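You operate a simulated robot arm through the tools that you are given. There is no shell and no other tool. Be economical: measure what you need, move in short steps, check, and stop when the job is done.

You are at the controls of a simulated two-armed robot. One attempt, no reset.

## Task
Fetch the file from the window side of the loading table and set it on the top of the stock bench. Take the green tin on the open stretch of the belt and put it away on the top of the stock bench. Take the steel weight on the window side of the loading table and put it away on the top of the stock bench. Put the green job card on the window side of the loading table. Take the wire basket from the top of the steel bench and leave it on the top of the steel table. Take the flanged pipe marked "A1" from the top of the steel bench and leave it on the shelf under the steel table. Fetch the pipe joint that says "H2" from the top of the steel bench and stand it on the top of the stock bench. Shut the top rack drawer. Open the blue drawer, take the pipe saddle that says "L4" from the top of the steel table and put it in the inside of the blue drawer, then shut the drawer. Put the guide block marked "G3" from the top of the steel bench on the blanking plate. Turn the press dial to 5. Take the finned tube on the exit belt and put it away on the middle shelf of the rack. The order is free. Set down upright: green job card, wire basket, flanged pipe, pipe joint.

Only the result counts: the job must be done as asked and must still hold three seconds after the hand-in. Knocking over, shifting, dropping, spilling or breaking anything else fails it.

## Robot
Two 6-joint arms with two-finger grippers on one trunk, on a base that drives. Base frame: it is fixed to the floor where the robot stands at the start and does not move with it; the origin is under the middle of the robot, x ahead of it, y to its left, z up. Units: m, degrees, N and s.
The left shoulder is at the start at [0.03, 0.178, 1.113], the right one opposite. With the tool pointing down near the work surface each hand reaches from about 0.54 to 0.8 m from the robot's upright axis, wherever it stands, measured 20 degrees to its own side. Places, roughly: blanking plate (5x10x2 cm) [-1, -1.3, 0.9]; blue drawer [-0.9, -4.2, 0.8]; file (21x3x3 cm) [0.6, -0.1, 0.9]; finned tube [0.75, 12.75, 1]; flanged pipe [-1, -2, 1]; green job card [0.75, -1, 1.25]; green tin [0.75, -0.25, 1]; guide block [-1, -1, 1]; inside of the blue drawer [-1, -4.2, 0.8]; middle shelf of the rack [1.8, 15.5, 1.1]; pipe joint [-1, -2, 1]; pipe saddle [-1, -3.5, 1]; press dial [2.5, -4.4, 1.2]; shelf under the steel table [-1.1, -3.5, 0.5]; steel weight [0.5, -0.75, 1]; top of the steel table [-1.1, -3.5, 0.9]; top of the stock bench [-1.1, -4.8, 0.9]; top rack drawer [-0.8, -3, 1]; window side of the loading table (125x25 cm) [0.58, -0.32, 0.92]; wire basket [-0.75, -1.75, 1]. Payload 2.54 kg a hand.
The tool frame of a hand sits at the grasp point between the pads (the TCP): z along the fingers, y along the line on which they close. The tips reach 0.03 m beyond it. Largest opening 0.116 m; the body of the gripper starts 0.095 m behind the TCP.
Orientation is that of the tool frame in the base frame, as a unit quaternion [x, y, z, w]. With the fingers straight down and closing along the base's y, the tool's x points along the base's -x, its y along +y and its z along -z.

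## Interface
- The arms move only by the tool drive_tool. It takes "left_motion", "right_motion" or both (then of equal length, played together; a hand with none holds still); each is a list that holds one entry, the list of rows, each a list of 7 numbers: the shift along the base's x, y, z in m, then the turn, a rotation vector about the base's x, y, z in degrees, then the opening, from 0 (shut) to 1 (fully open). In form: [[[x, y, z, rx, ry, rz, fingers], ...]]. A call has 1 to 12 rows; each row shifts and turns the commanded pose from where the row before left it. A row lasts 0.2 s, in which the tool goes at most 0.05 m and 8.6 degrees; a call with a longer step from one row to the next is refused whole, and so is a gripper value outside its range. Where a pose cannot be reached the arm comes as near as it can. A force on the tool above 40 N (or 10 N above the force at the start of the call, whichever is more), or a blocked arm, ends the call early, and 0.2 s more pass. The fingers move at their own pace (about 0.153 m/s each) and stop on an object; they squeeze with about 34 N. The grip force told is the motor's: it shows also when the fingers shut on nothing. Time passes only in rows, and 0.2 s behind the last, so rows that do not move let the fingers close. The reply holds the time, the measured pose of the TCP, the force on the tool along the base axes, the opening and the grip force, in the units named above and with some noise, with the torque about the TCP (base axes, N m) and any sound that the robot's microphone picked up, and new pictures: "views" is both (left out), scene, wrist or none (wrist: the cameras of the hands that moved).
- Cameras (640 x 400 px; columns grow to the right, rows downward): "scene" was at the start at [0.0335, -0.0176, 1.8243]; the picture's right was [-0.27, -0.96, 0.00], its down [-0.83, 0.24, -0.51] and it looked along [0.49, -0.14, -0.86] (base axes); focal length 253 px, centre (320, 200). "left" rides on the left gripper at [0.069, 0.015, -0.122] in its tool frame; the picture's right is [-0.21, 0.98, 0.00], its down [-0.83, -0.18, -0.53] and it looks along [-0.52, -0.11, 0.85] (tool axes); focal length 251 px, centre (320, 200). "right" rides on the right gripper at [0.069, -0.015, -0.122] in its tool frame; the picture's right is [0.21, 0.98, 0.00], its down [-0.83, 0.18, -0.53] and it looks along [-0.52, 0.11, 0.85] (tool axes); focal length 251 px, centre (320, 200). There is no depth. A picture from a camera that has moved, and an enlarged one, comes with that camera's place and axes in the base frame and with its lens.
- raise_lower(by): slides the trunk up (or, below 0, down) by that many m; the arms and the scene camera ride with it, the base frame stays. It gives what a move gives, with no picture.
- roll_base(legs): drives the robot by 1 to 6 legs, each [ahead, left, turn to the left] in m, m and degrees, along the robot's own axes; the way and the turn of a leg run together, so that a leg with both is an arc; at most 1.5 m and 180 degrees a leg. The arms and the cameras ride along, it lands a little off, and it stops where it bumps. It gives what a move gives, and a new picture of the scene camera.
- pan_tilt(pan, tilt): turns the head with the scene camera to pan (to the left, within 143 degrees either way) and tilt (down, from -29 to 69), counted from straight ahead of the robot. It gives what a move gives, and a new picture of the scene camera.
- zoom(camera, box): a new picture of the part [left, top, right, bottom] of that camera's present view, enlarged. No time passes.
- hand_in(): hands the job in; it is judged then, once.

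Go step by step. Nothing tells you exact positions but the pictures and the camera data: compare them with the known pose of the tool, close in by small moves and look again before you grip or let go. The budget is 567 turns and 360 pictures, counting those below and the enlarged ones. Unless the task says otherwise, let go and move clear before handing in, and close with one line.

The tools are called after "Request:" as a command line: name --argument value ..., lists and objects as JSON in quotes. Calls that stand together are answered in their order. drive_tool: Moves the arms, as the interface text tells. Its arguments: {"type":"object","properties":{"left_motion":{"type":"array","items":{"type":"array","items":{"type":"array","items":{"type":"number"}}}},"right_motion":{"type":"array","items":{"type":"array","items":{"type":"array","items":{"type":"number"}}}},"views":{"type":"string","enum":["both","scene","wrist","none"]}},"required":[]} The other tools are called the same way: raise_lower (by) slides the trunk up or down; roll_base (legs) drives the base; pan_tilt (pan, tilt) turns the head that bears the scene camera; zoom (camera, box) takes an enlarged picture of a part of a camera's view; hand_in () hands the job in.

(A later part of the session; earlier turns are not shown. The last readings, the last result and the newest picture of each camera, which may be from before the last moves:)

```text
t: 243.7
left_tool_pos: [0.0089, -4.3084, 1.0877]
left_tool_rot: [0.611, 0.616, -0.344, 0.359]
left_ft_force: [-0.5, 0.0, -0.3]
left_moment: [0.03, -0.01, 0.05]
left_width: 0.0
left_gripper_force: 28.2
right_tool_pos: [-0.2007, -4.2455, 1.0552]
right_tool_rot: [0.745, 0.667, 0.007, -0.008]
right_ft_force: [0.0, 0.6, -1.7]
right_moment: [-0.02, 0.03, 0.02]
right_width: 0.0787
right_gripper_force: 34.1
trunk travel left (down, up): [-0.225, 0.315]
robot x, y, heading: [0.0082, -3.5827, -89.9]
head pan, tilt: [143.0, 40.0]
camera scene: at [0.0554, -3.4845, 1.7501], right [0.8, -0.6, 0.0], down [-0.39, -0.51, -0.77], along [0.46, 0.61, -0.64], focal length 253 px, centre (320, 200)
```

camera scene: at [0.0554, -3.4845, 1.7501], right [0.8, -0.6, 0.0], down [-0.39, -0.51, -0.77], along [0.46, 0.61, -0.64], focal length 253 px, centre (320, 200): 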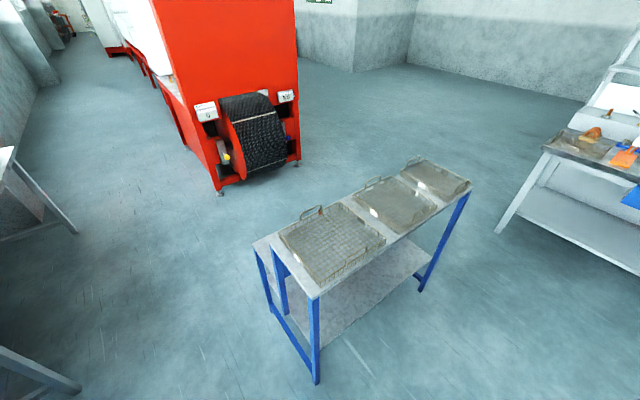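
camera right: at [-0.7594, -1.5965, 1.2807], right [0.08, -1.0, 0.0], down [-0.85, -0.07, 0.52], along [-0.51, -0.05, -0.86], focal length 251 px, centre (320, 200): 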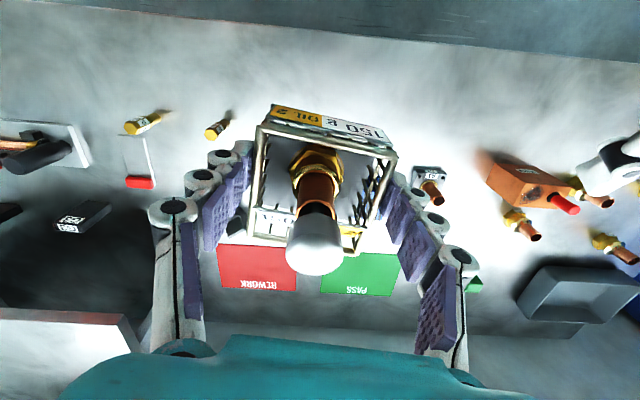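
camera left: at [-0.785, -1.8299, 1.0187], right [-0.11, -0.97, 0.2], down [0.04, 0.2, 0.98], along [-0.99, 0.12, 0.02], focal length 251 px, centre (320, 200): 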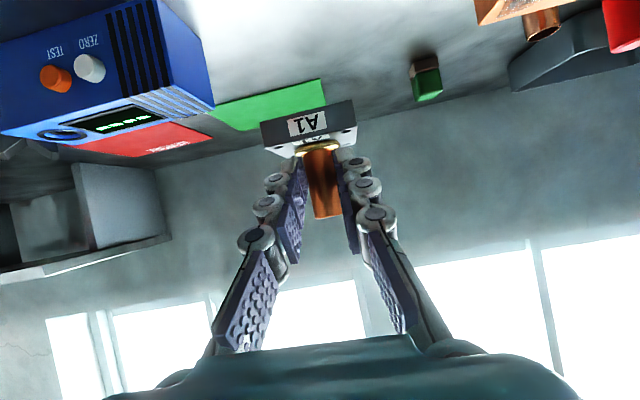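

Request:
zoom --camera "scene" --box '[220, 160, 480, 310]'

Request:
pan_tilt --pan -143 --tilt 35

Request:
zoom --camera "scene" --box '[270, 95, 430, 215]'

Request:
pan_tilt --pan 100 --tilt 60

```text
2.46 times, centred on (350, 235) of scene
camera zoom: at [0.0554, -3.4845, 1.7501], right [0.8, -0.6, 0.0], down [-0.39, -0.51, -0.77], along [0.46, 0.61, -0.64], focal length 623 px, centre (246, 114)
```

zoom: 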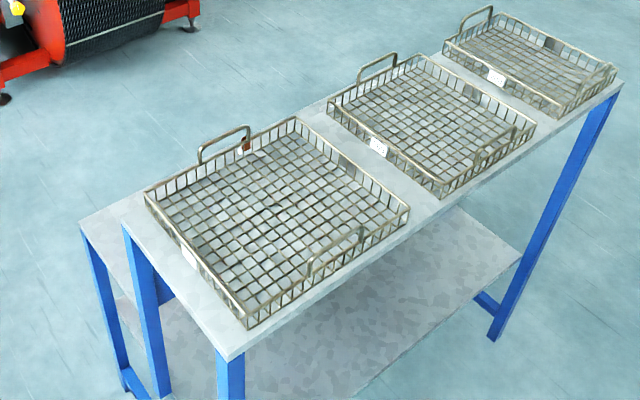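

```text
t: 247.7
left_tool_pos: [0.009, -4.3107, 1.0864]
left_tool_rot: [0.611, 0.617, -0.343, 0.359]
left_ft_force: [-0.5, -1.4, -0.2]
left_moment: [0.03, 0.01, 0.0]
left_width: 0.0
left_gripper_force: 28.1
right_tool_pos: [-0.1991, -4.2461, 1.0558]
right_tool_rot: [0.745, 0.667, 0.006, -0.008]
right_ft_force: [0.4, -0.3, -1.5]
right_moment: [0.02, 0.0, -0.01]
right_width: 0.0789
right_gripper_force: 34.0
trunk travel left (down, up): [-0.225, 0.315]
robot x, y, heading: [0.0058, -3.5845, -89.9]
head pan, tilt: [-143.0, 35.0]
camera scene: at [-0.0488, -3.4825, 1.7576], right [0.8, 0.6, 0.0], down [0.35, -0.46, -0.82], along [-0.5, 0.65, -0.57], focal length 253 px, centre (320, 200)
```

scene: 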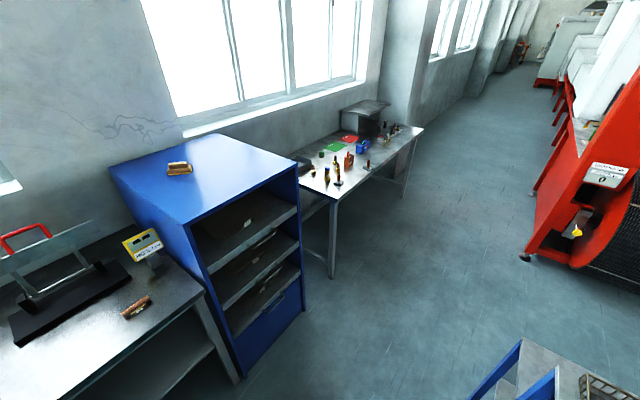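

```text
3.33 times, centred on (350, 155) of scene
camera zoom: at [-0.0488, -3.4825, 1.7576], right [0.8, 0.6, 0.0], down [0.35, -0.46, -0.82], along [-0.5, 0.65, -0.57], focal length 843 px, centre (220, 350)
```

zoom: 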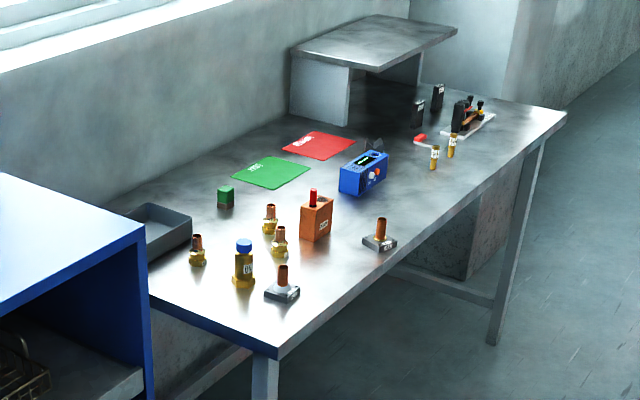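

```text
t: 251.1
left_tool_pos: [0.0095, -4.3099, 1.0877]
left_tool_rot: [0.611, 0.616, -0.344, 0.359]
left_ft_force: [0.5, 0.0, -0.3]
left_moment: [-0.02, 0.01, -0.02]
left_width: 0.0
left_gripper_force: 28.9
right_tool_pos: [-0.2001, -4.2463, 1.0559]
right_tool_rot: [0.745, 0.667, 0.007, -0.009]
right_ft_force: [0.9, 0.2, -1.9]
right_moment: [0.01, 0.03, 0.02]
right_width: 0.0789
right_gripper_force: 34.3
trunk travel left (down, up): [-0.225, 0.315]
robot x, y, heading: [0.0061, -3.5855, -89.8]
head pan, tilt: [100.0, 60.0]
camera scene: at [0.0701, -3.5408, 1.7233], right [0.18, -0.98, 0.0], down [-0.85, -0.15, -0.5], along [0.49, 0.09, -0.87], focal length 253 px, centre (320, 200)
```

scene: 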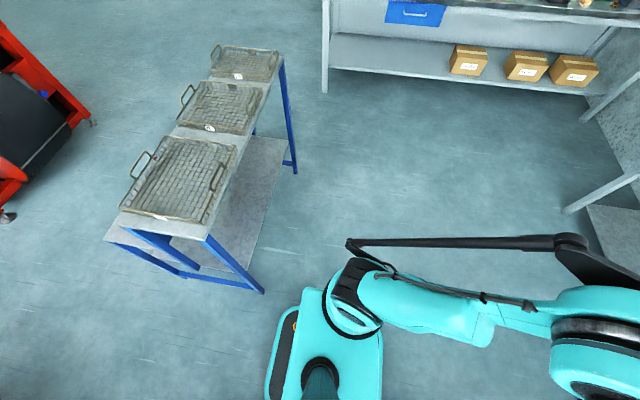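

A1 is back on the steel bench, apparently standing near its front edge; it slipped out early. First I place the basket on the steel table: turning to face it.

Request:
roll_base --legs '[[0, 0, -90]]'

Request:
pan_tilt --pan -10 --tilt 50

```text
t: 255.3
left_tool_pos: [-0.7201, -3.5805, 1.087]
left_tool_rot: [0.868, 0.001, -0.496, 0.01]
left_ft_force: [-0.5, 0.3, 0.1]
left_moment: [0.02, 0.02, -0.01]
left_width: 0.0
left_gripper_force: 28.5
right_tool_pos: [-0.6537, -3.3714, 1.0556]
right_tool_rot: [0.998, -0.058, 0.01, -0.001]
right_ft_force: [0.4, 0.8, -1.6]
right_moment: [-0.01, -0.04, 0.0]
right_width: 0.079
right_gripper_force: 34.2
trunk travel left (down, up): [-0.225, 0.315]
robot x, y, heading: [0.0061, -3.5828, 180.0]
head pan, tilt: [100.0, 60.0]
camera scene: at [0.0456, -3.6474, 1.7233], right [-0.99, -0.17, 0.0], down [-0.15, 0.85, -0.5], along [0.09, -0.49, -0.87], focal length 253 px, centre (320, 200)
```

scene: 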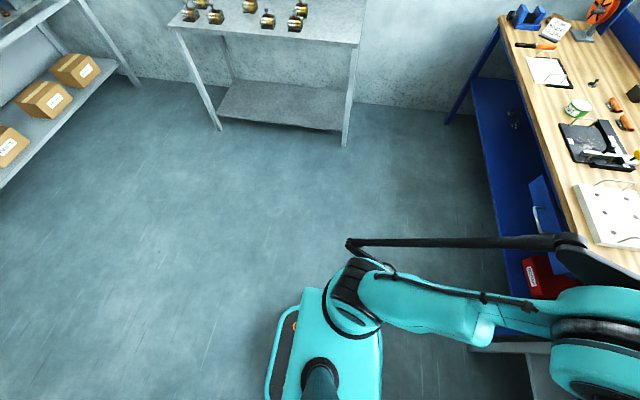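

```text
t: 257.2
left_tool_pos: [-0.7195, -3.581, 1.086]
left_tool_rot: [0.868, 0.001, -0.497, 0.01]
left_ft_force: [-0.7, -0.2, 0.3]
left_moment: [-0.04, -0.02, -0.03]
left_width: 0.0
left_gripper_force: 29.0
right_tool_pos: [-0.6534, -3.3715, 1.056]
right_tool_rot: [0.998, -0.058, 0.01, -0.001]
right_ft_force: [0.2, -0.2, -1.8]
right_moment: [0.04, -0.06, 0.0]
right_width: 0.0792
right_gripper_force: 34.0
trunk travel left (down, up): [-0.225, 0.315]
robot x, y, heading: [0.011, -3.5853, 179.5]
head pan, tilt: [-10.0, 50.0]
camera scene: at [-0.0416, -3.5684, 1.7358], right [0.18, 0.98, 0.0], down [0.75, -0.13, -0.64], along [-0.63, 0.11, -0.77], focal length 253 px, centre (320, 200)
```

scene: 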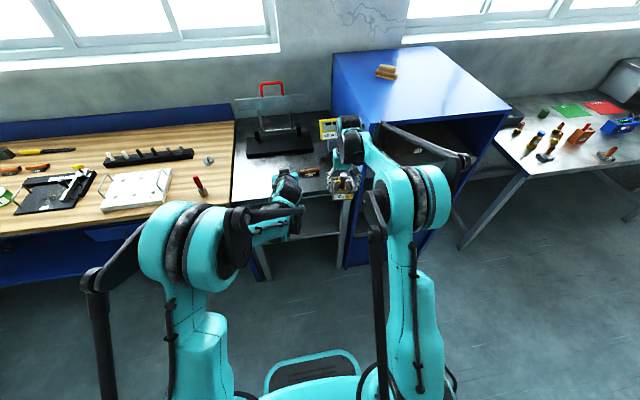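

Request:
raise_lower --by 0.1

Request:
roll_base --legs '[[0, 0.3, 0], [0.13, 0, 0]]'

Request:
drive_tool --right_motion '[[[-0.04, 0, 0, 0, 0, 0, 0.4], [-0.04, 0, 0, 0, 0, 0, 0.4], [0, 0, -0.03, 0, 0, 0, 0.4], [0, 0, -0.03, 0, 0, 0, 0.4]]]' --views "wrist"

```text
t: 258.6
left_tool_pos: [-0.7206, -3.5795, 1.1848]
left_tool_rot: [0.868, 0.0, -0.497, 0.008]
left_ft_force: [0.2, -0.1, 0.6]
left_moment: [0.02, -0.02, 0.0]
left_width: 0.0002
left_gripper_force: 28.6
right_tool_pos: [-0.655, -3.3724, 1.1562]
right_tool_rot: [0.998, -0.058, 0.011, 0.0]
right_ft_force: [-0.1, -0.9, -1.8]
right_moment: [-0.03, -0.01, 0.04]
right_width: 0.079
right_gripper_force: 34.3
trunk travel left (down, up): [-0.325, 0.215]
robot x, y, heading: [0.0068, -3.5871, 179.7]
head pan, tilt: [-10.0, 50.0]
```

```text
t: 261.5
left_tool_pos: [-0.8511, -3.8817, 1.1876]
left_tool_rot: [0.868, 0.003, -0.497, 0.011]
left_ft_force: [0.3, 0.0, -0.6]
left_moment: [-0.01, -0.01, 0.01]
left_width: 0.0001
left_gripper_force: 28.4
right_tool_pos: [-0.7863, -3.6734, 1.1556]
right_tool_rot: [0.998, -0.057, 0.01, -0.001]
right_ft_force: [-0.3, -0.7, -1.7]
right_moment: [-0.02, -0.05, 0.01]
right_width: 0.0793
right_gripper_force: 33.9
trunk travel left (down, up): [-0.325, 0.215]
robot x, y, heading: [-0.1243, -3.8804, 180.2]
head pan, tilt: [-10.0, 50.0]
camera scene: at [-0.1719, -3.8674, 1.8359], right [0.17, 0.98, 0.0], down [0.75, -0.13, -0.64], along [-0.63, 0.11, -0.77], focal length 253 px, centre (320, 200)
```

scene: 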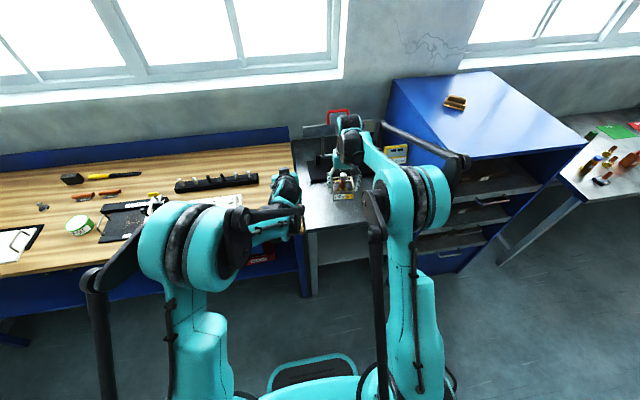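

```text
t: 262.5
left_tool_pos: [-0.8516, -3.8817, 1.1856]
left_tool_rot: [0.868, 0.002, -0.497, 0.011]
left_ft_force: [-0.1, -0.4, -0.7]
left_moment: [0.01, 0.02, 0.0]
left_width: 0.0002
left_gripper_force: 28.5
right_tool_pos: [-0.8663, -3.6742, 1.0945]
right_tool_rot: [0.998, -0.057, 0.011, -0.002]
right_ft_force: [-0.2, 0.4, -2.0]
right_moment: [0.0, -0.06, 0.04]
right_width: 0.0791
right_gripper_force: 34.2
trunk travel left (down, up): [-0.325, 0.215]
robot x, y, heading: [-0.1225, -3.8839, 180.0]
head pan, tilt: [-10.0, 50.0]
camera right: at [-0.7988, -3.666, 1.2195], right [0.1, -0.99, 0.0], down [-0.85, -0.09, 0.52], along [-0.51, -0.05, -0.86], focal length 251 px, centre (320, 200)
```

right: 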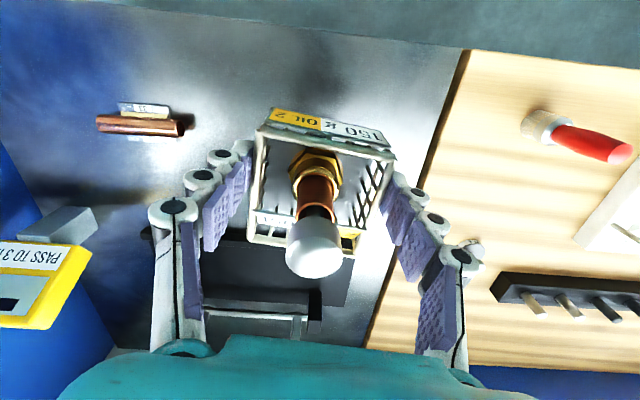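

Request:
drive_tool --right_motion '[[[-0.005, 0, -0.04, 0, 0, 0, 0.4], [0, 0, -0.04, 0, 0, 0, 0.4], [0, 0, -0.03, 0, 0, 0, 0.4], [0, 0, -0.006, 0, 0, 0, 0.4], [0, 0, -0.006, 0, 0, 0, 0.4], [0, 0, -0.006, 0, 0, 0, 0.4], [0, 0, -0.006, 0, 0, 0, 0.4]]]' --views "none"

```text
t: 264.1
left_tool_pos: [-0.8504, -3.8821, 1.1865]
left_tool_rot: [0.868, 0.002, -0.497, 0.01]
left_ft_force: [0.3, 0.7, 0.1]
left_moment: [0.0, 0.01, 0.0]
left_width: 0.0
left_gripper_force: 28.2
right_tool_pos: [-0.8695, -3.6719, 0.9621]
right_tool_rot: [0.998, -0.057, 0.01, -0.002]
right_ft_force: [0.1, 0.0, -2.1]
right_moment: [0.02, -0.07, 0.01]
right_width: 0.0791
right_gripper_force: 34.7
trunk travel left (down, up): [-0.325, 0.215]
robot x, y, heading: [-0.1224, -3.8845, 180.0]
head pan, tilt: [-10.0, 50.0]
```

Request:
drive_tool --right_motion '[[[0, 0, -0.005, 0, 0, 0, 0.4], [0, 0, -0.005, 0, 0, 0, 0.4], [0, 0, -0.005, 0, 0, 0, 0.4], [0, 0, -0.005, 0, 0, 0, 0.4], [0, 0, -0.005, 0, 0, 0, 0.4]]]' --views "wrist"

```text
t: 265.3
left_tool_pos: [-0.8481, -3.883, 1.1888]
left_tool_rot: [0.868, 0.002, -0.497, 0.01]
left_ft_force: [0.1, 0.2, -0.6]
left_moment: [-0.02, -0.01, 0.0]
left_width: 0.0002
left_gripper_force: 28.4
right_tool_pos: [-0.868, -3.6729, 0.9388]
right_tool_rot: [0.998, -0.057, 0.01, 0.0]
right_ft_force: [-1.2, -2.3, 22.4]
right_moment: [-0.04, -0.15, 0.02]
right_width: 0.0791
right_gripper_force: 34.1
trunk travel left (down, up): [-0.325, 0.215]
robot x, y, heading: [-0.1244, -3.8838, 180.1]
head pan, tilt: [-10.0, 50.0]
camera right: at [-0.7999, -3.6664, 1.0639], right [0.1, -0.99, 0.0], down [-0.85, -0.09, 0.52], along [-0.52, -0.05, -0.86], focal length 251 px, centre (320, 200)
```

right: 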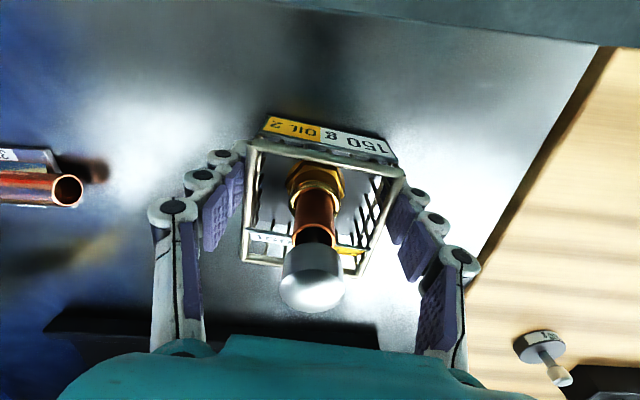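

Contact. Releasing the basket and lifting clear.

Request:
drive_tool --right_motion '[[[0, 0, 0.002, 0, 0, 0, 0.8], [0, 0, 0, 0, 0, 0, 1], [0, 0, 0.03, 0, 0, 0, 1], [0, 0, 0.04, 0, 0, 0, 1], [0, 0, 0.04, 0, 0, 0, 1], [0, 0, 0.04, 0, 0, 0, 1], [0, 0, 0.04, 0, 0, 0, 1], [0, 0, 0.03, 0, 0, 0, 1]]]' --views "wrist"

```text
t: 267.1
left_tool_pos: [-0.8496, -3.8815, 1.1866]
left_tool_rot: [0.867, 0.002, -0.497, 0.009]
left_ft_force: [0.2, 0.0, 0.5]
left_moment: [0.01, 0.01, -0.02]
left_width: 0.0
left_gripper_force: 28.4
right_tool_pos: [-0.8682, -3.6727, 1.1588]
right_tool_rot: [0.998, -0.057, 0.01, -0.001]
right_ft_force: [0.4, -1.1, 0.9]
right_moment: [-0.01, 0.04, -0.01]
right_width: 0.1159
right_gripper_force: 0.0
trunk travel left (down, up): [-0.325, 0.215]
robot x, y, heading: [-0.1241, -3.8815, 179.9]
head pan, tilt: [-10.0, 50.0]
camera right: at [-0.8021, -3.6663, 1.2848], right [0.1, -0.99, 0.0], down [-0.85, -0.09, 0.52], along [-0.51, -0.05, -0.86], focal length 251 px, centre (320, 200)
```

right: 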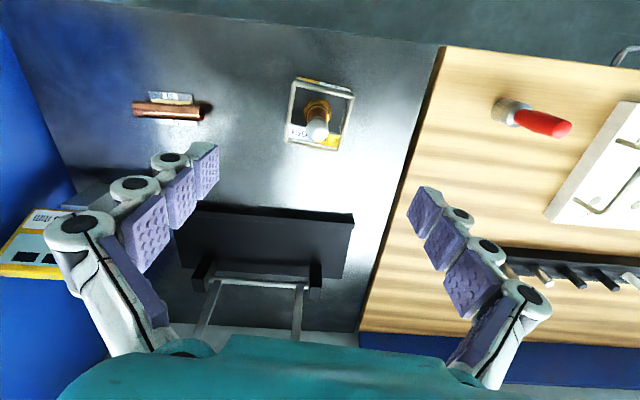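

Basket with its contents stands on the steel table. Resetting the left hand downwards before returning for A1 and H2.

Request:
drive_tool --left_motion '[[[0.02, 0, 0.005, 0, -7.5, 0, 0.5], [0.02, 0, 0.005, 0, -7.5, 0, 0.5], [0.02, 0, 0.005, 0, -7.5, 0, 0.5], [0.02, 0, 0, 0, -7.5, 0, 0.5], [0.02, 0, 0, 0, -7.5, 0, 0.5], [0.01, -0.02, 0, 0, -7.5, 0, 0.5], [0, -0.03, 0, 0, -7.5, 0, 0.5], [0, -0.03, 0, 0, -7.5, 0, 0.5]]]' --right_motion '[[[0.02, 0, 0.005, 0, 0, 6.5, 1], [0.02, 0, 0.005, 0, 0, 0, 1], [0.02, 0, 0.005, 0, 0, 0, 1], [0.02, 0, 0, 0, 0, 0, 1], [0.02, 0, 0, 0, 0, 0, 1], [0.01, 0, 0, 0, 0, 0, 1], [0, 0, 0, 0, 0, 0, 1], [0, 0, 0, 0, 0, 0, 1]]]' --views "none"

```text
t: 268.9
left_tool_pos: [-0.7415, -3.9635, 1.2032]
left_tool_rot: [1.0, -0.003, 0.006, 0.009]
left_ft_force: [-1.1, -0.1, -0.7]
left_moment: [0.05, -0.01, -0.01]
left_width: 0.0581
left_gripper_force: 0.1
right_tool_pos: [-0.7606, -3.6735, 1.1739]
right_tool_rot: [1.0, -0.001, 0.01, -0.002]
right_ft_force: [-0.4, 0.8, -0.5]
right_moment: [-0.02, -0.04, -0.01]
right_width: 0.1161
right_gripper_force: 0.1
trunk travel left (down, up): [-0.325, 0.215]
robot x, y, heading: [-0.1263, -3.8787, 179.7]
head pan, tilt: [-10.0, 50.0]
```

Request:
roll_base --legs '[[-0.15, 0, 0], [0, 0, -90], [0, 0.2, 0], [1.5, 0, 0], [0.45, 0, 0], [0, 0, 90]]'

Request:
pan_tilt --pan 10 --tilt 50

```text
t: 288.4
left_tool_pos: [-0.7973, -2.0102, 1.2024]
left_tool_rot: [1.0, -0.003, 0.004, 0.01]
left_ft_force: [-0.8, 0.5, -0.3]
left_moment: [-0.02, 0.0, -0.01]
left_width: 0.0578
left_gripper_force: 0.0
right_tool_pos: [-0.8159, -1.7221, 1.1742]
right_tool_rot: [1.0, -0.002, 0.011, -0.001]
right_ft_force: [0.2, 0.1, 0.3]
right_moment: [0.0, -0.05, 0.0]
right_width: 0.116
right_gripper_force: 0.3
trunk travel left (down, up): [-0.325, 0.215]
robot x, y, heading: [-0.1802, -1.9281, 179.9]
head pan, tilt: [-10.0, 50.0]
camera scene: at [-0.2291, -1.9164, 1.8359], right [0.17, 0.98, 0.0], down [0.75, -0.13, -0.64], along [-0.63, 0.11, -0.77], focal length 253 px, centre (320, 200)
```

scene: 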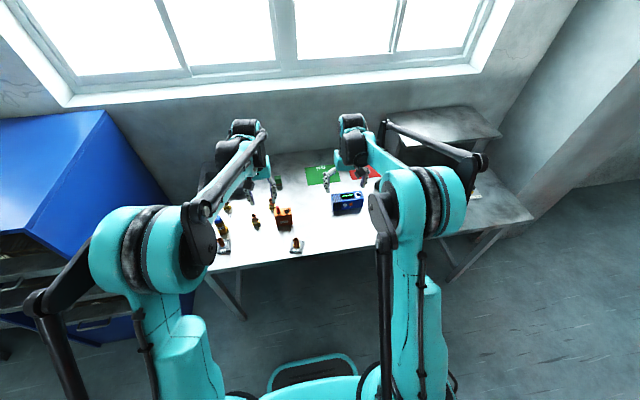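

```text
t: 289.3
left_tool_pos: [-0.798, -2.0102, 1.2021]
left_tool_rot: [1.0, -0.004, 0.003, 0.01]
left_ft_force: [-0.5, -1.2, 0.6]
left_moment: [0.01, -0.01, -0.03]
left_width: 0.0578
left_gripper_force: 0.1
right_tool_pos: [-0.8186, -1.7218, 1.1742]
right_tool_rot: [1.0, -0.001, 0.011, -0.002]
right_ft_force: [-0.9, -0.9, 0.2]
right_moment: [-0.03, 0.0, -0.02]
right_width: 0.1158
right_gripper_force: 0.1
trunk travel left (down, up): [-0.325, 0.215]
robot x, y, heading: [-0.1842, -1.9309, 180.1]
head pan, tilt: [10.0, 50.0]
camera scene: at [-0.2291, -1.9427, 1.8359], right [-0.17, 0.99, 0.0], down [0.75, 0.13, -0.64], along [-0.63, -0.11, -0.77], focal length 253 px, centre (320, 200)
```

scene: 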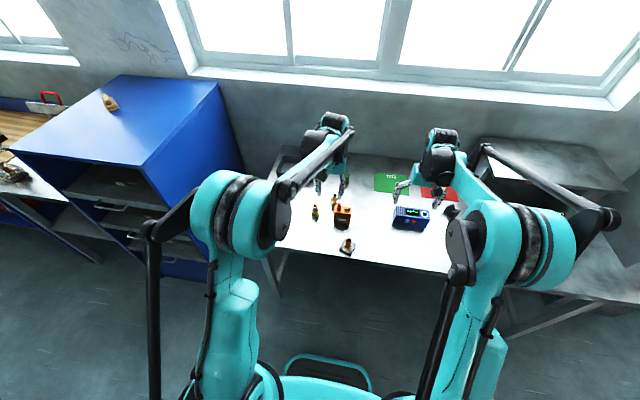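

Request:
zoom --camera "scene" --box '[260, 170, 420, 290]'

Request:
drive_tool --left_motion '[[[0, 0.01, 0, 0, 0, 0, 0.5]]]' --views "wrist"

```text
3.33 times, centred on (340, 230) of scene
camera zoom: at [-0.2291, -1.9427, 1.8359], right [-0.17, 0.99, 0.0], down [0.75, 0.13, -0.64], along [-0.63, -0.11, -0.77], focal length 843 px, centre (253, 100)
```

zoom: 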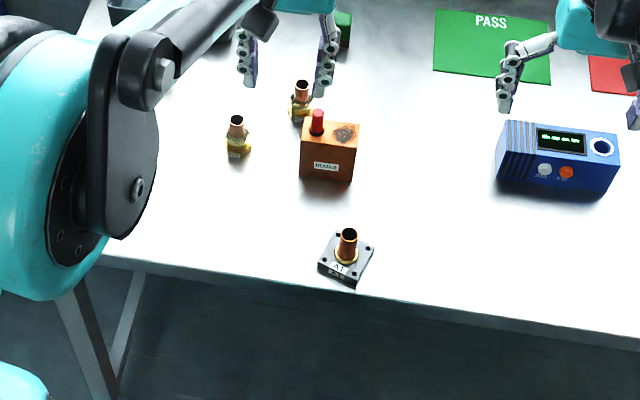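

```text
t: 289.7
left_tool_pos: [-0.7973, -1.9995, 1.2013]
left_tool_rot: [1.0, -0.004, 0.003, 0.01]
left_ft_force: [-0.2, 0.3, 0.1]
left_moment: [-0.03, 0.01, 0.0]
left_width: 0.0578
left_gripper_force: 0.3
right_tool_pos: [-0.8173, -1.7201, 1.1732]
right_tool_rot: [1.0, -0.001, 0.01, -0.001]
right_ft_force: [0.5, -0.2, -0.1]
right_moment: [-0.02, 0.01, 0.05]
right_width: 0.1161
right_gripper_force: 0.0
trunk travel left (down, up): [-0.325, 0.215]
robot x, y, heading: [-0.1784, -1.9325, 180.1]
head pan, tilt: [10.0, 50.0]
camera left: at [-0.729, -2.0132, 1.3243], right [-0.22, -0.97, 0.02], down [-0.83, 0.2, 0.52], along [-0.51, 0.1, -0.85], focal length 251 px, centre (320, 200)
```

left: 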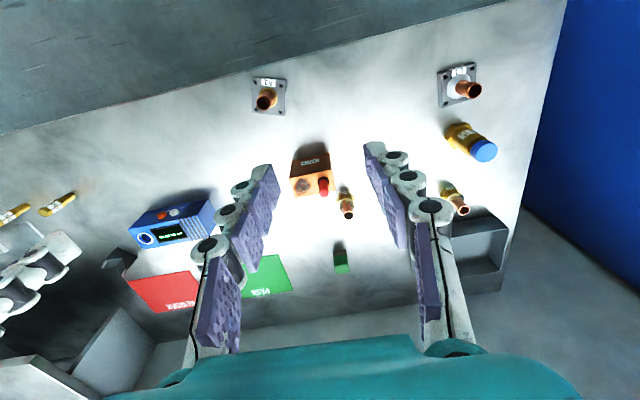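

A1 stands upright at the bench front (about (-0.778, -1.918)). Gripping its pipe from straight above this time.

Request:
drive_tool --left_motion '[[[0.009, 0.04, -0.02, 0, 0, 0, 0.5], [0.01, 0.04, -0.02, 0, 0, 0, 0.5], [0, 0, -0.045, 0, 0, 0, 0.5], [0, 0, -0.045, 0, 0, 0, 0.5], [0, 0, -0.04, 0, 0, 0, 0.5], [0, 0, 0, 0, 0, 0, 0.5]]]' --views "wrist"

```text
t: 291.1
left_tool_pos: [-0.7789, -1.9207, 1.0306]
left_tool_rot: [1.0, -0.003, 0.003, 0.009]
left_ft_force: [-0.2, 0.2, -0.5]
left_moment: [-0.01, 0.03, -0.05]
left_width: 0.0582
left_gripper_force: 0.1
right_tool_pos: [-0.8161, -1.7218, 1.1751]
right_tool_rot: [1.0, -0.001, 0.01, -0.002]
right_ft_force: [0.0, -0.4, 0.6]
right_moment: [-0.01, 0.02, 0.0]
right_width: 0.116
right_gripper_force: 0.0
trunk travel left (down, up): [-0.325, 0.215]
robot x, y, heading: [-0.1798, -1.9287, 179.9]
head pan, tilt: [10.0, 50.0]
camera left: at [-0.71, -1.9351, 1.1536], right [-0.22, -0.97, 0.02], down [-0.83, 0.2, 0.52], along [-0.52, 0.1, -0.85], focal length 251 px, centre (320, 200)
```

left: 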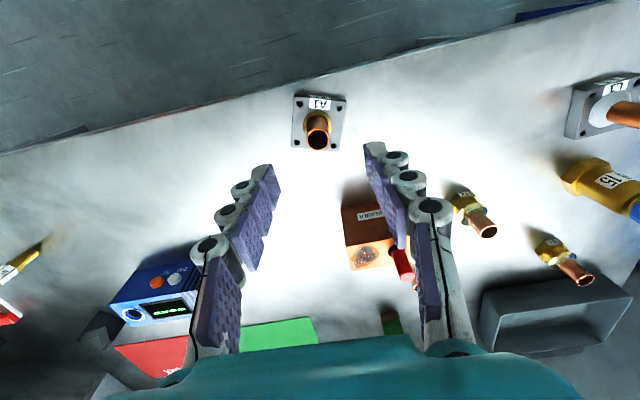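

Request:
drive_tool --left_motion '[[[-0.004, 0.002, -0.04, 0, 0, 0, 0.5], [0, 0, -0.04, 0, 0, 0, 0.5], [0, 0, -0.025, 0, 0, 0, 0.5], [0, 0, 0, 0, 0, 0, 0.5]]]' --views "wrist"

```text
t: 292.1
left_tool_pos: [-0.7827, -1.919, 0.9262]
left_tool_rot: [1.0, -0.003, 0.003, 0.01]
left_ft_force: [-0.7, 0.3, -0.5]
left_moment: [-0.01, 0.0, 0.03]
left_width: 0.0578
left_gripper_force: 0.1
right_tool_pos: [-0.8158, -1.7214, 1.1745]
right_tool_rot: [1.0, 0.0, 0.01, -0.002]
right_ft_force: [-0.3, -0.1, 0.4]
right_moment: [0.01, -0.01, 0.02]
right_width: 0.1161
right_gripper_force: 0.0
trunk travel left (down, up): [-0.325, 0.215]
robot x, y, heading: [-0.1826, -1.9317, 179.7]
head pan, tilt: [10.0, 50.0]
camera left: at [-0.7142, -1.9327, 1.0489], right [-0.22, -0.97, 0.02], down [-0.83, 0.2, 0.52], along [-0.51, 0.1, -0.85], focal length 251 px, centre (320, 200)
```

left: 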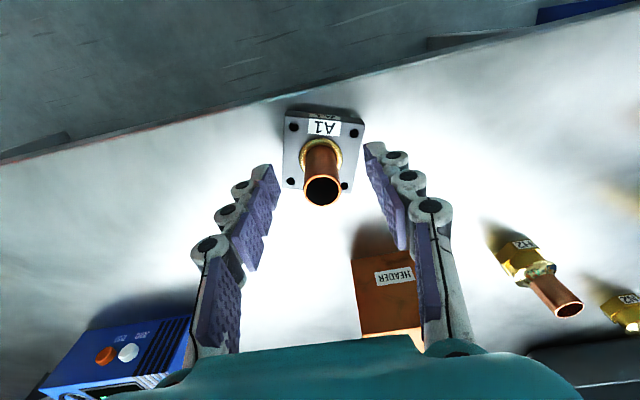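

Request:
drive_tool --left_motion '[[[0, 0, -0.012, 0, 0, 0, 0.5], [0, 0, -0.008, 0, 0, 0, 0.5], [0, 0, 0, 0, 0, 0, 0.2], [0, 0, 0, 0, 0, 0, 0], [0, 0, 0, 0, 0, 0, 0]]]' --views "wrist"

```text
t: 293.3
left_tool_pos: [-0.7827, -1.9192, 0.908]
left_tool_rot: [1.0, -0.004, 0.004, 0.009]
left_ft_force: [-0.4, -1.5, 1.3]
left_moment: [0.11, 0.07, 0.05]
left_width: 0.0211
left_gripper_force: 33.8
right_tool_pos: [-0.8165, -1.7213, 1.1739]
right_tool_rot: [1.0, -0.001, 0.01, -0.001]
right_ft_force: [-0.3, 0.4, 0.4]
right_moment: [0.01, 0.03, 0.0]
right_width: 0.1161
right_gripper_force: 0.1
trunk travel left (down, up): [-0.325, 0.215]
robot x, y, heading: [-0.1833, -1.9316, 180.0]
head pan, tilt: [10.0, 50.0]
camera left: at [-0.7139, -1.9325, 1.0294], right [-0.22, -0.97, 0.02], down [-0.83, 0.2, 0.52], along [-0.51, 0.1, -0.85], focal length 251 px, centre (320, 200)
```

left: 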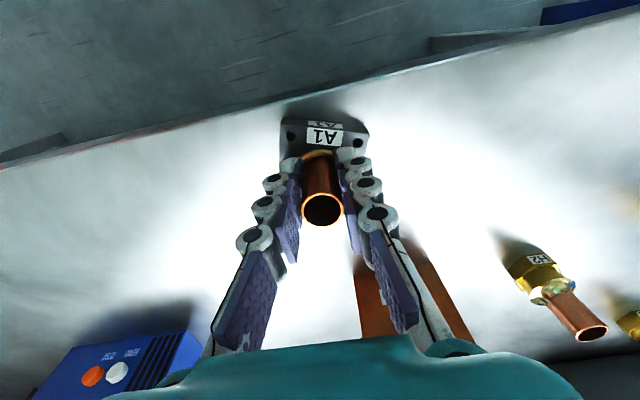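

A1 gripped firmly lower down. Lifting and sliding the base left so the right hand can take the H2 joint.

Request:
drive_tool --left_motion '[[[0, 0, 0.03, 0, 0, 0, 0], [0, 0, 0.04, 0, 0, 0, 0], [0, 0, 0.04, 0, 0, 0, 0], [0, 0, 0.04, 0, 0, 0, 0], [0, 0, 0.04, 0, 0, 0, 0], [0, 0, 0.04, 0, 0, 0, 0], [0, 0, 0.0, 0, 0, 0, 0]]]' --views "none"

Request:
roll_base --legs '[[0, 0.15, 0]]'

Request:
roll_base --legs '[[0, 0.18, 0]]'

Request:
drive_tool --right_motion '[[[-0.03, 0, -0.01, 0, 0, 0, 1], [-0.03, 0, 0, 0, 0, 0, 1]]]' --views "wrist"

```text
t: 294.9
left_tool_pos: [-0.7834, -1.918, 1.137]
left_tool_rot: [1.0, -0.003, 0.004, 0.01]
left_ft_force: [-0.4, -0.6, -3.4]
left_moment: [-0.04, -0.01, -0.02]
left_width: 0.0212
left_gripper_force: 33.6
right_tool_pos: [-0.8177, -1.721, 1.1733]
right_tool_rot: [1.0, -0.001, 0.01, -0.002]
right_ft_force: [-0.4, -0.2, -1.3]
right_moment: [-0.01, 0.0, -0.03]
right_width: 0.1159
right_gripper_force: 0.0
trunk travel left (down, up): [-0.325, 0.215]
robot x, y, heading: [-0.1809, -1.9286, 180.0]
head pan, tilt: [10.0, 50.0]
```

```text
t: 296.2
left_tool_pos: [-0.7821, -2.0689, 1.1362]
left_tool_rot: [1.0, -0.003, 0.003, 0.009]
left_ft_force: [0.2, 0.1, -3.2]
left_moment: [0.03, 0.01, 0.0]
left_width: 0.0211
left_gripper_force: 34.2
right_tool_pos: [-0.818, -1.8727, 1.1736]
right_tool_rot: [1.0, 0.0, 0.011, -0.002]
right_ft_force: [0.0, -0.5, 0.2]
right_moment: [0.04, 0.01, 0.05]
right_width: 0.1159
right_gripper_force: 0.0
trunk travel left (down, up): [-0.325, 0.215]
robot x, y, heading: [-0.1859, -2.0803, 180.1]
head pan, tilt: [10.0, 50.0]
camera scene: at [-0.2297, -2.0932, 1.8358], right [-0.17, 0.98, 0.0], down [0.75, 0.13, -0.64], along [-0.63, -0.11, -0.77], focal length 253 px, centre (320, 200)
```

scene: 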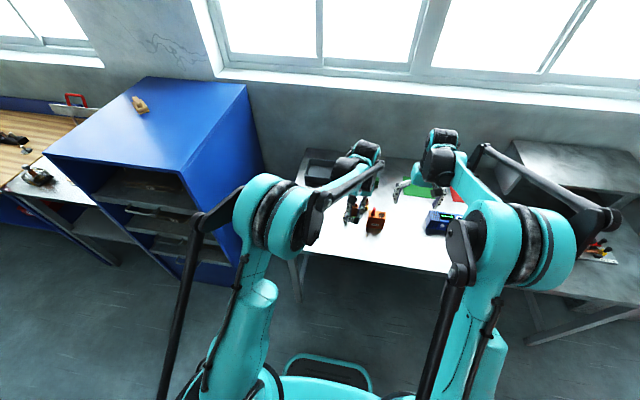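

```text
t: 297.7
left_tool_pos: [-0.7814, -2.2489, 1.1373]
left_tool_rot: [1.0, -0.005, 0.004, 0.009]
left_ft_force: [0.7, -0.9, -3.4]
left_moment: [0.05, -0.03, 0.02]
left_width: 0.0211
left_gripper_force: 34.0
right_tool_pos: [-0.8172, -2.0525, 1.1743]
right_tool_rot: [1.0, -0.001, 0.01, -0.002]
right_ft_force: [-0.5, -0.5, 1.1]
right_moment: [0.04, 0.0, 0.01]
right_width: 0.1162
right_gripper_force: 0.0
trunk travel left (down, up): [-0.325, 0.215]
robot x, y, heading: [-0.1817, -2.2602, 180.0]
head pan, tilt: [10.0, 50.0]
camera scene: at [-0.2299, -2.2744, 1.8358], right [-0.17, 0.99, 0.0], down [0.76, 0.13, -0.64], along [-0.63, -0.11, -0.77], focal length 253 px, centre (320, 200)
```

scene: 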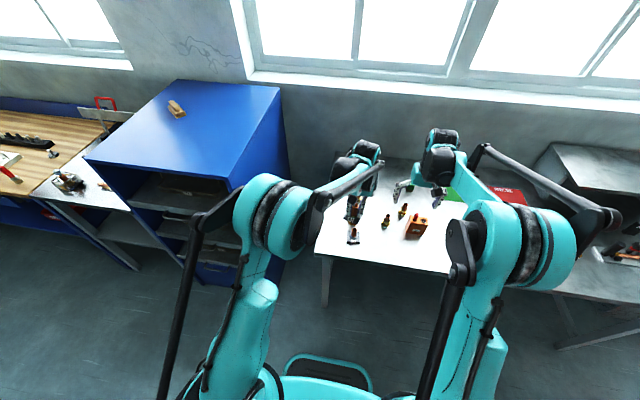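

```text
t: 298.3
left_tool_pos: [-0.7833, -2.2481, 1.1361]
left_tool_rot: [1.0, -0.004, 0.004, 0.008]
left_ft_force: [0.2, 0.5, -4.4]
left_moment: [0.01, -0.06, -0.02]
left_width: 0.0213
left_gripper_force: 33.9
right_tool_pos: [-0.8787, -2.0519, 1.1643]
right_tool_rot: [1.0, -0.002, 0.01, -0.002]
right_ft_force: [0.1, -0.8, 0.0]
right_moment: [0.02, 0.01, -0.02]
right_width: 0.116
right_gripper_force: 0.1
trunk travel left (down, up): [-0.325, 0.215]
robot x, y, heading: [-0.1799, -2.256, 180.1]
head pan, tilt: [10.0, 50.0]
camera right: at [-0.8119, -2.0374, 1.2894], right [0.21, -0.98, 0.0], down [-0.84, -0.18, 0.52], along [-0.5, -0.11, -0.86], focal length 251 px, centre (320, 200)
```

right: 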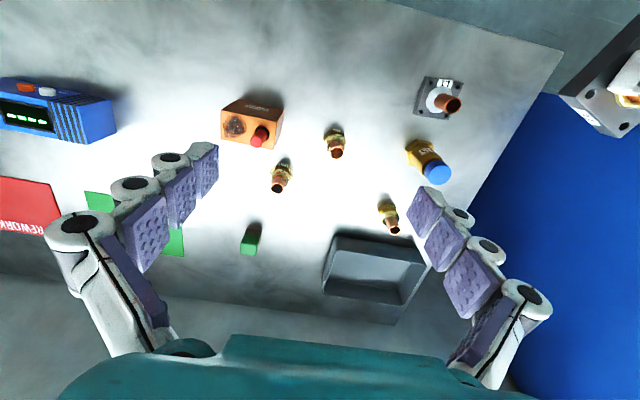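

Request:
zoom --camera "right" --box '[250, 110, 430, 240]'

```text
3.08 times, centred on (340, 175) of right
camera zoom: at [-0.8119, -2.0374, 1.2894], right [0.21, -0.98, 0.0], down [-0.84, -0.18, 0.52], along [-0.5, -0.11, -0.86], focal length 774 px, centre (258, 277)
```

zoom: 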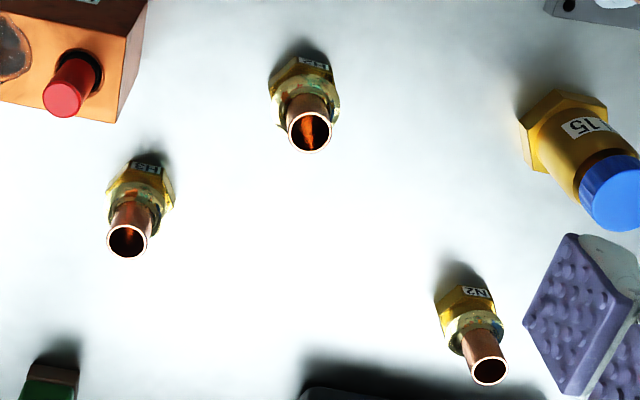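

The nearest joint between header and bottle looks like H2; moving closer to read and align.

Request:
drive_tool --right_motion '[[[-0.026, -0.018, -0.02, 0, 0, 0, 0.6], [-0.026, -0.018, -0.02, 0, 0, 0, 0.6], [0, 0, -0.04, 0, 0, 0, 0.6], [0, 0, -0.04, 0, 0, 0, 0.6], [0, 0, 0, 0, 0, 0, 0.6]]]' --views "wrist"

Request:
zoom --camera "right" --box '[220, 90, 420, 240]'

```text
t: 299.5
left_tool_pos: [-0.782, -2.2481, 1.1385]
left_tool_rot: [1.0, -0.005, 0.003, 0.01]
left_ft_force: [1.1, 0.0, -2.8]
left_moment: [-0.03, 0.03, -0.02]
left_width: 0.0211
left_gripper_force: 34.3
right_tool_pos: [-0.9291, -2.0883, 1.0444]
right_tool_rot: [1.0, -0.001, 0.009, -0.002]
right_ft_force: [-0.3, -0.8, 0.2]
right_moment: [0.03, 0.02, -0.02]
right_width: 0.0696
right_gripper_force: 0.1
trunk travel left (down, up): [-0.325, 0.215]
robot x, y, heading: [-0.1812, -2.2606, 179.8]
head pan, tilt: [10.0, 50.0]
camera right: at [-0.8623, -2.0735, 1.1695], right [0.21, -0.98, 0.0], down [-0.84, -0.18, 0.52], along [-0.51, -0.11, -0.86], focal length 251 px, centre (320, 200)
```

right: 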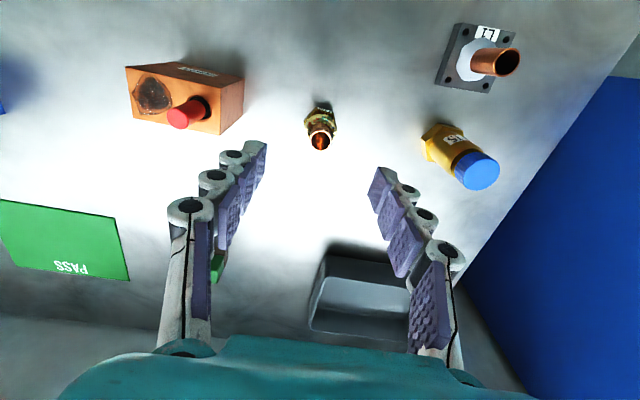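

```text
2.67 times, centred on (320, 165) of right
camera zoom: at [-0.8623, -2.0735, 1.1695], right [0.21, -0.98, 0.0], down [-0.84, -0.18, 0.52], along [-0.51, -0.11, -0.86], focal length 670 px, centre (320, 293)
```

zoom: 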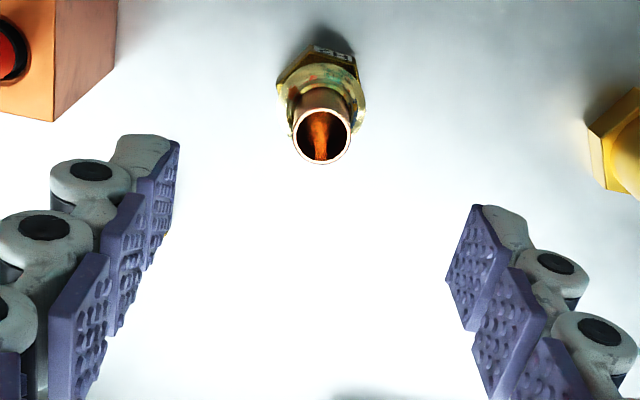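

Request:
zoom --camera "scene" --box '[340, 180, 460, 260]'

```text
5.00 times, centred on (400, 220) of scene
camera zoom: at [-0.2285, -2.2733, 1.8359], right [-0.17, 0.99, 0.0], down [0.75, 0.13, -0.64], along [-0.63, -0.11, -0.77], focal length 1265 px, centre (-80, 100)
```

zoom: 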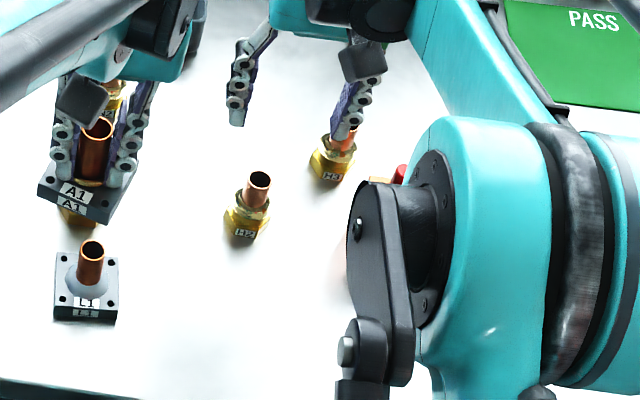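

Confirmed H2 in the middle. Correcting and lowering onto its pipe.

Request:
drive_tool --right_motion '[[[-0.008, 0, -0.04, 0, 0, 0, 0.4], [0, 0, -0.04, 0, 0, 0, 0.4], [0, 0, -0.02, 0, 0, 0, 0.4], [0, 0, 0, 0, 0, 0, 0.4]]]' --views "wrist"

```text
t: 300.5
left_tool_pos: [-0.7825, -2.2478, 1.1367]
left_tool_rot: [1.0, -0.005, 0.004, 0.01]
left_ft_force: [-0.1, -0.1, -4.1]
left_moment: [0.01, -0.02, -0.01]
left_width: 0.0213
left_gripper_force: 34.2
right_tool_pos: [-0.9365, -2.0864, 0.9448]
right_tool_rot: [1.0, -0.001, 0.011, -0.002]
right_ft_force: [0.7, -0.2, 0.0]
right_moment: [0.02, 0.04, 0.01]
right_width: 0.0462
right_gripper_force: 0.1
trunk travel left (down, up): [-0.325, 0.215]
robot x, y, heading: [-0.1794, -2.2628, 179.7]
head pan, tilt: [10.0, 50.0]
camera right: at [-0.8704, -2.0723, 1.0697], right [0.21, -0.98, 0.0], down [-0.84, -0.18, 0.52], along [-0.5, -0.11, -0.86], focal length 251 px, centre (320, 200)
```

right: 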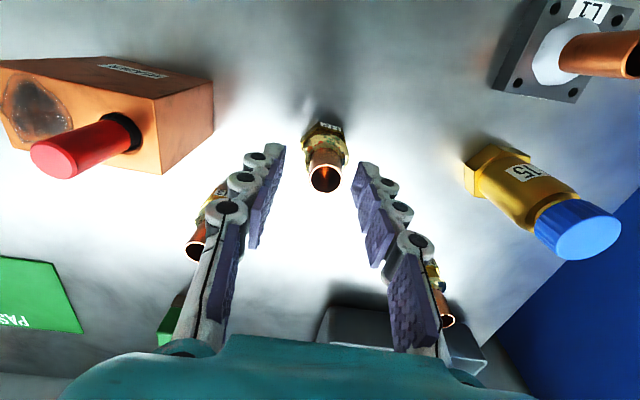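

Request:
drive_tool --right_motion '[[[0, -0.004, -0.02, 0, 0, 0, 0.4], [0, 0, -0.01, 0, 0, 0, 0.4], [0, 0, 0, 0, 0, 0, 0.1], [0, 0, 0, 0, 0, 0, 0], [0, 0, 0, 0, 0, 0, 0]]]' --views "wrist"

```text
t: 301.7
left_tool_pos: [-0.7828, -2.2482, 1.1368]
left_tool_rot: [1.0, -0.004, 0.004, 0.01]
left_ft_force: [0.0, -0.1, -4.1]
left_moment: [0.02, -0.05, 0.03]
left_width: 0.0211
left_gripper_force: 34.4
right_tool_pos: [-0.9373, -2.09, 0.9143]
right_tool_rot: [1.0, -0.001, 0.01, -0.002]
right_ft_force: [-0.8, 0.7, 2.8]
right_moment: [0.01, 0.04, 0.06]
right_width: 0.0308
right_gripper_force: 34.0
trunk travel left (down, up): [-0.325, 0.215]
robot x, y, heading: [-0.1809, -2.2585, 180.2]
head pan, tilt: [10.0, 50.0]
camera right: at [-0.8706, -2.0767, 1.0393], right [0.21, -0.98, 0.0], down [-0.84, -0.18, 0.52], along [-0.5, -0.11, -0.86], focal length 251 px, centre (320, 200)
```

right: 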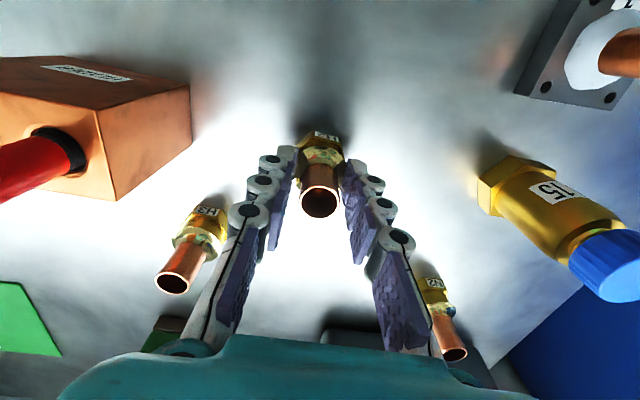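

Gripping the hex by the tips only; reopening slightly and going 12 mm deeper for a surer hold.

Request:
drive_tool --right_motion '[[[0, 0, 0, 0, 0, 0, 0.4], [0, 0, -0.012, 0, 0, 0, 0.4], [0, 0, 0, 0, 0, 0, 0.2], [0, 0, 0, 0, 0, 0, 0], [0, 0, 0, 0, 0, 0, 0], [0, 0, 0.03, 0, 0, 0, 0], [0, 0, 0.03, 0, 0, 0, 0]]]' --views "wrist"

```text
t: 303.3
left_tool_pos: [-0.7815, -2.2471, 1.1384]
left_tool_rot: [1.0, -0.004, 0.004, 0.01]
left_ft_force: [-0.4, 0.8, -3.8]
left_moment: [0.0, 0.01, -0.01]
left_width: 0.0209
left_gripper_force: 34.3
right_tool_pos: [-0.9361, -2.0908, 0.9611]
right_tool_rot: [1.0, -0.002, 0.01, -0.001]
right_ft_force: [0.9, 0.0, -2.4]
right_moment: [0.0, 0.0, 0.02]
right_width: 0.0308
right_gripper_force: 33.8
trunk travel left (down, up): [-0.325, 0.215]
robot x, y, heading: [-0.1834, -2.2615, 179.9]
head pan, tilt: [10.0, 50.0]
camera right: at [-0.8702, -2.0769, 1.0869], right [0.21, -0.98, 0.0], down [-0.84, -0.18, 0.52], along [-0.5, -0.11, -0.86], focal length 251 px, centre (320, 200)
```

right: 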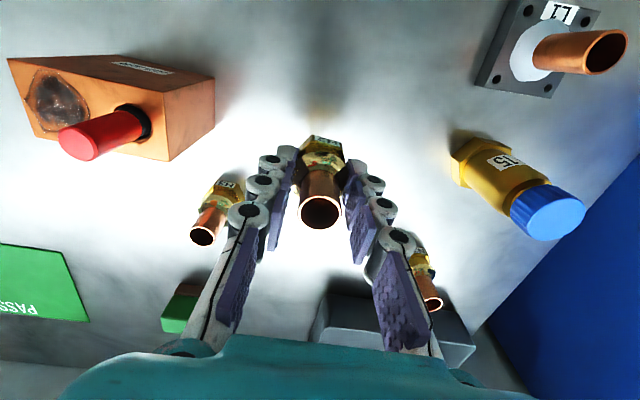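

H2 held. Raising, retracting, then driving in gentle legs toward the steel table and stock bench.

Request:
drive_tool --right_motion '[[[0, 0, 0.04, 0, 0, 0, 0], [0, 0, 0.04, 0, 0, 0, 0], [0, 0, 0.04, 0, 0, 0, 0], [0.03, 0, 0.03, 0, 0, 0, 0], [0.035, 0.01, 0.02, 0, 0, 0, 0], [0.035, 0.02, 0, 0, 0, 0, 0], [0.035, 0.02, 0, 0, 0, 0, 0]]]' --views "none"

Request:
roll_base --legs '[[-0.12, 0, 0], [0, 0, 30]]'

```text
t: 304.9
left_tool_pos: [-0.781, -2.2467, 1.1383]
left_tool_rot: [1.0, -0.005, 0.003, 0.01]
left_ft_force: [0.8, 0.6, -3.4]
left_moment: [-0.02, -0.01, -0.01]
left_width: 0.021
left_gripper_force: 33.4
right_tool_pos: [-0.8006, -2.04, 1.133]
right_tool_rot: [1.0, -0.002, 0.01, -0.001]
right_ft_force: [0.3, -0.2, -2.0]
right_moment: [0.02, 0.05, -0.01]
right_width: 0.0309
right_gripper_force: 34.4
trunk travel left (down, up): [-0.325, 0.215]
robot x, y, heading: [-0.1782, -2.2591, 179.9]
head pan, tilt: [10.0, 50.0]
```

```text
t: 307.6
left_tool_pos: [-0.5904, -2.5486, 1.1376]
left_tool_rot: [0.968, 0.253, 0.005, 0.008]
left_ft_force: [0.1, 0.1, -3.3]
left_moment: [0.01, 0.02, -0.01]
left_width: 0.0209
left_gripper_force: 33.7
right_tool_pos: [-0.7094, -2.3786, 1.132]
right_tool_rot: [0.967, 0.255, 0.009, -0.004]
right_ft_force: [0.2, 0.4, -2.1]
right_moment: [0.0, -0.01, -0.04]
right_width: 0.0311
right_gripper_force: 34.0
trunk travel left (down, up): [-0.325, 0.215]
robot x, y, heading: [-0.0634, -2.2589, -150.2]
head pan, tilt: [10.0, 50.0]
camera scene: at [-0.0975, -2.2955, 1.8358], right [-0.64, 0.77, 0.0], down [0.59, 0.49, -0.64], along [-0.49, -0.41, -0.77], focal length 253 px, centre (320, 200)
```

scene: 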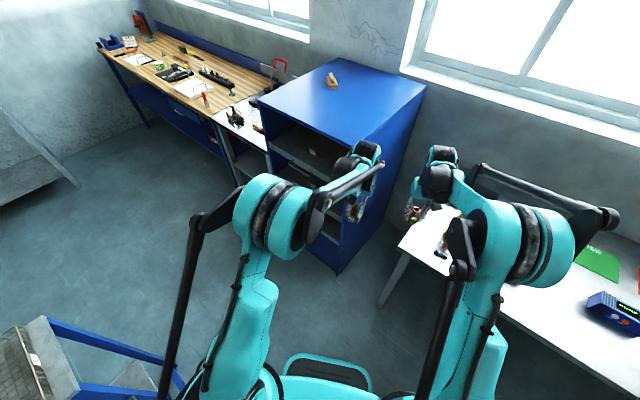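

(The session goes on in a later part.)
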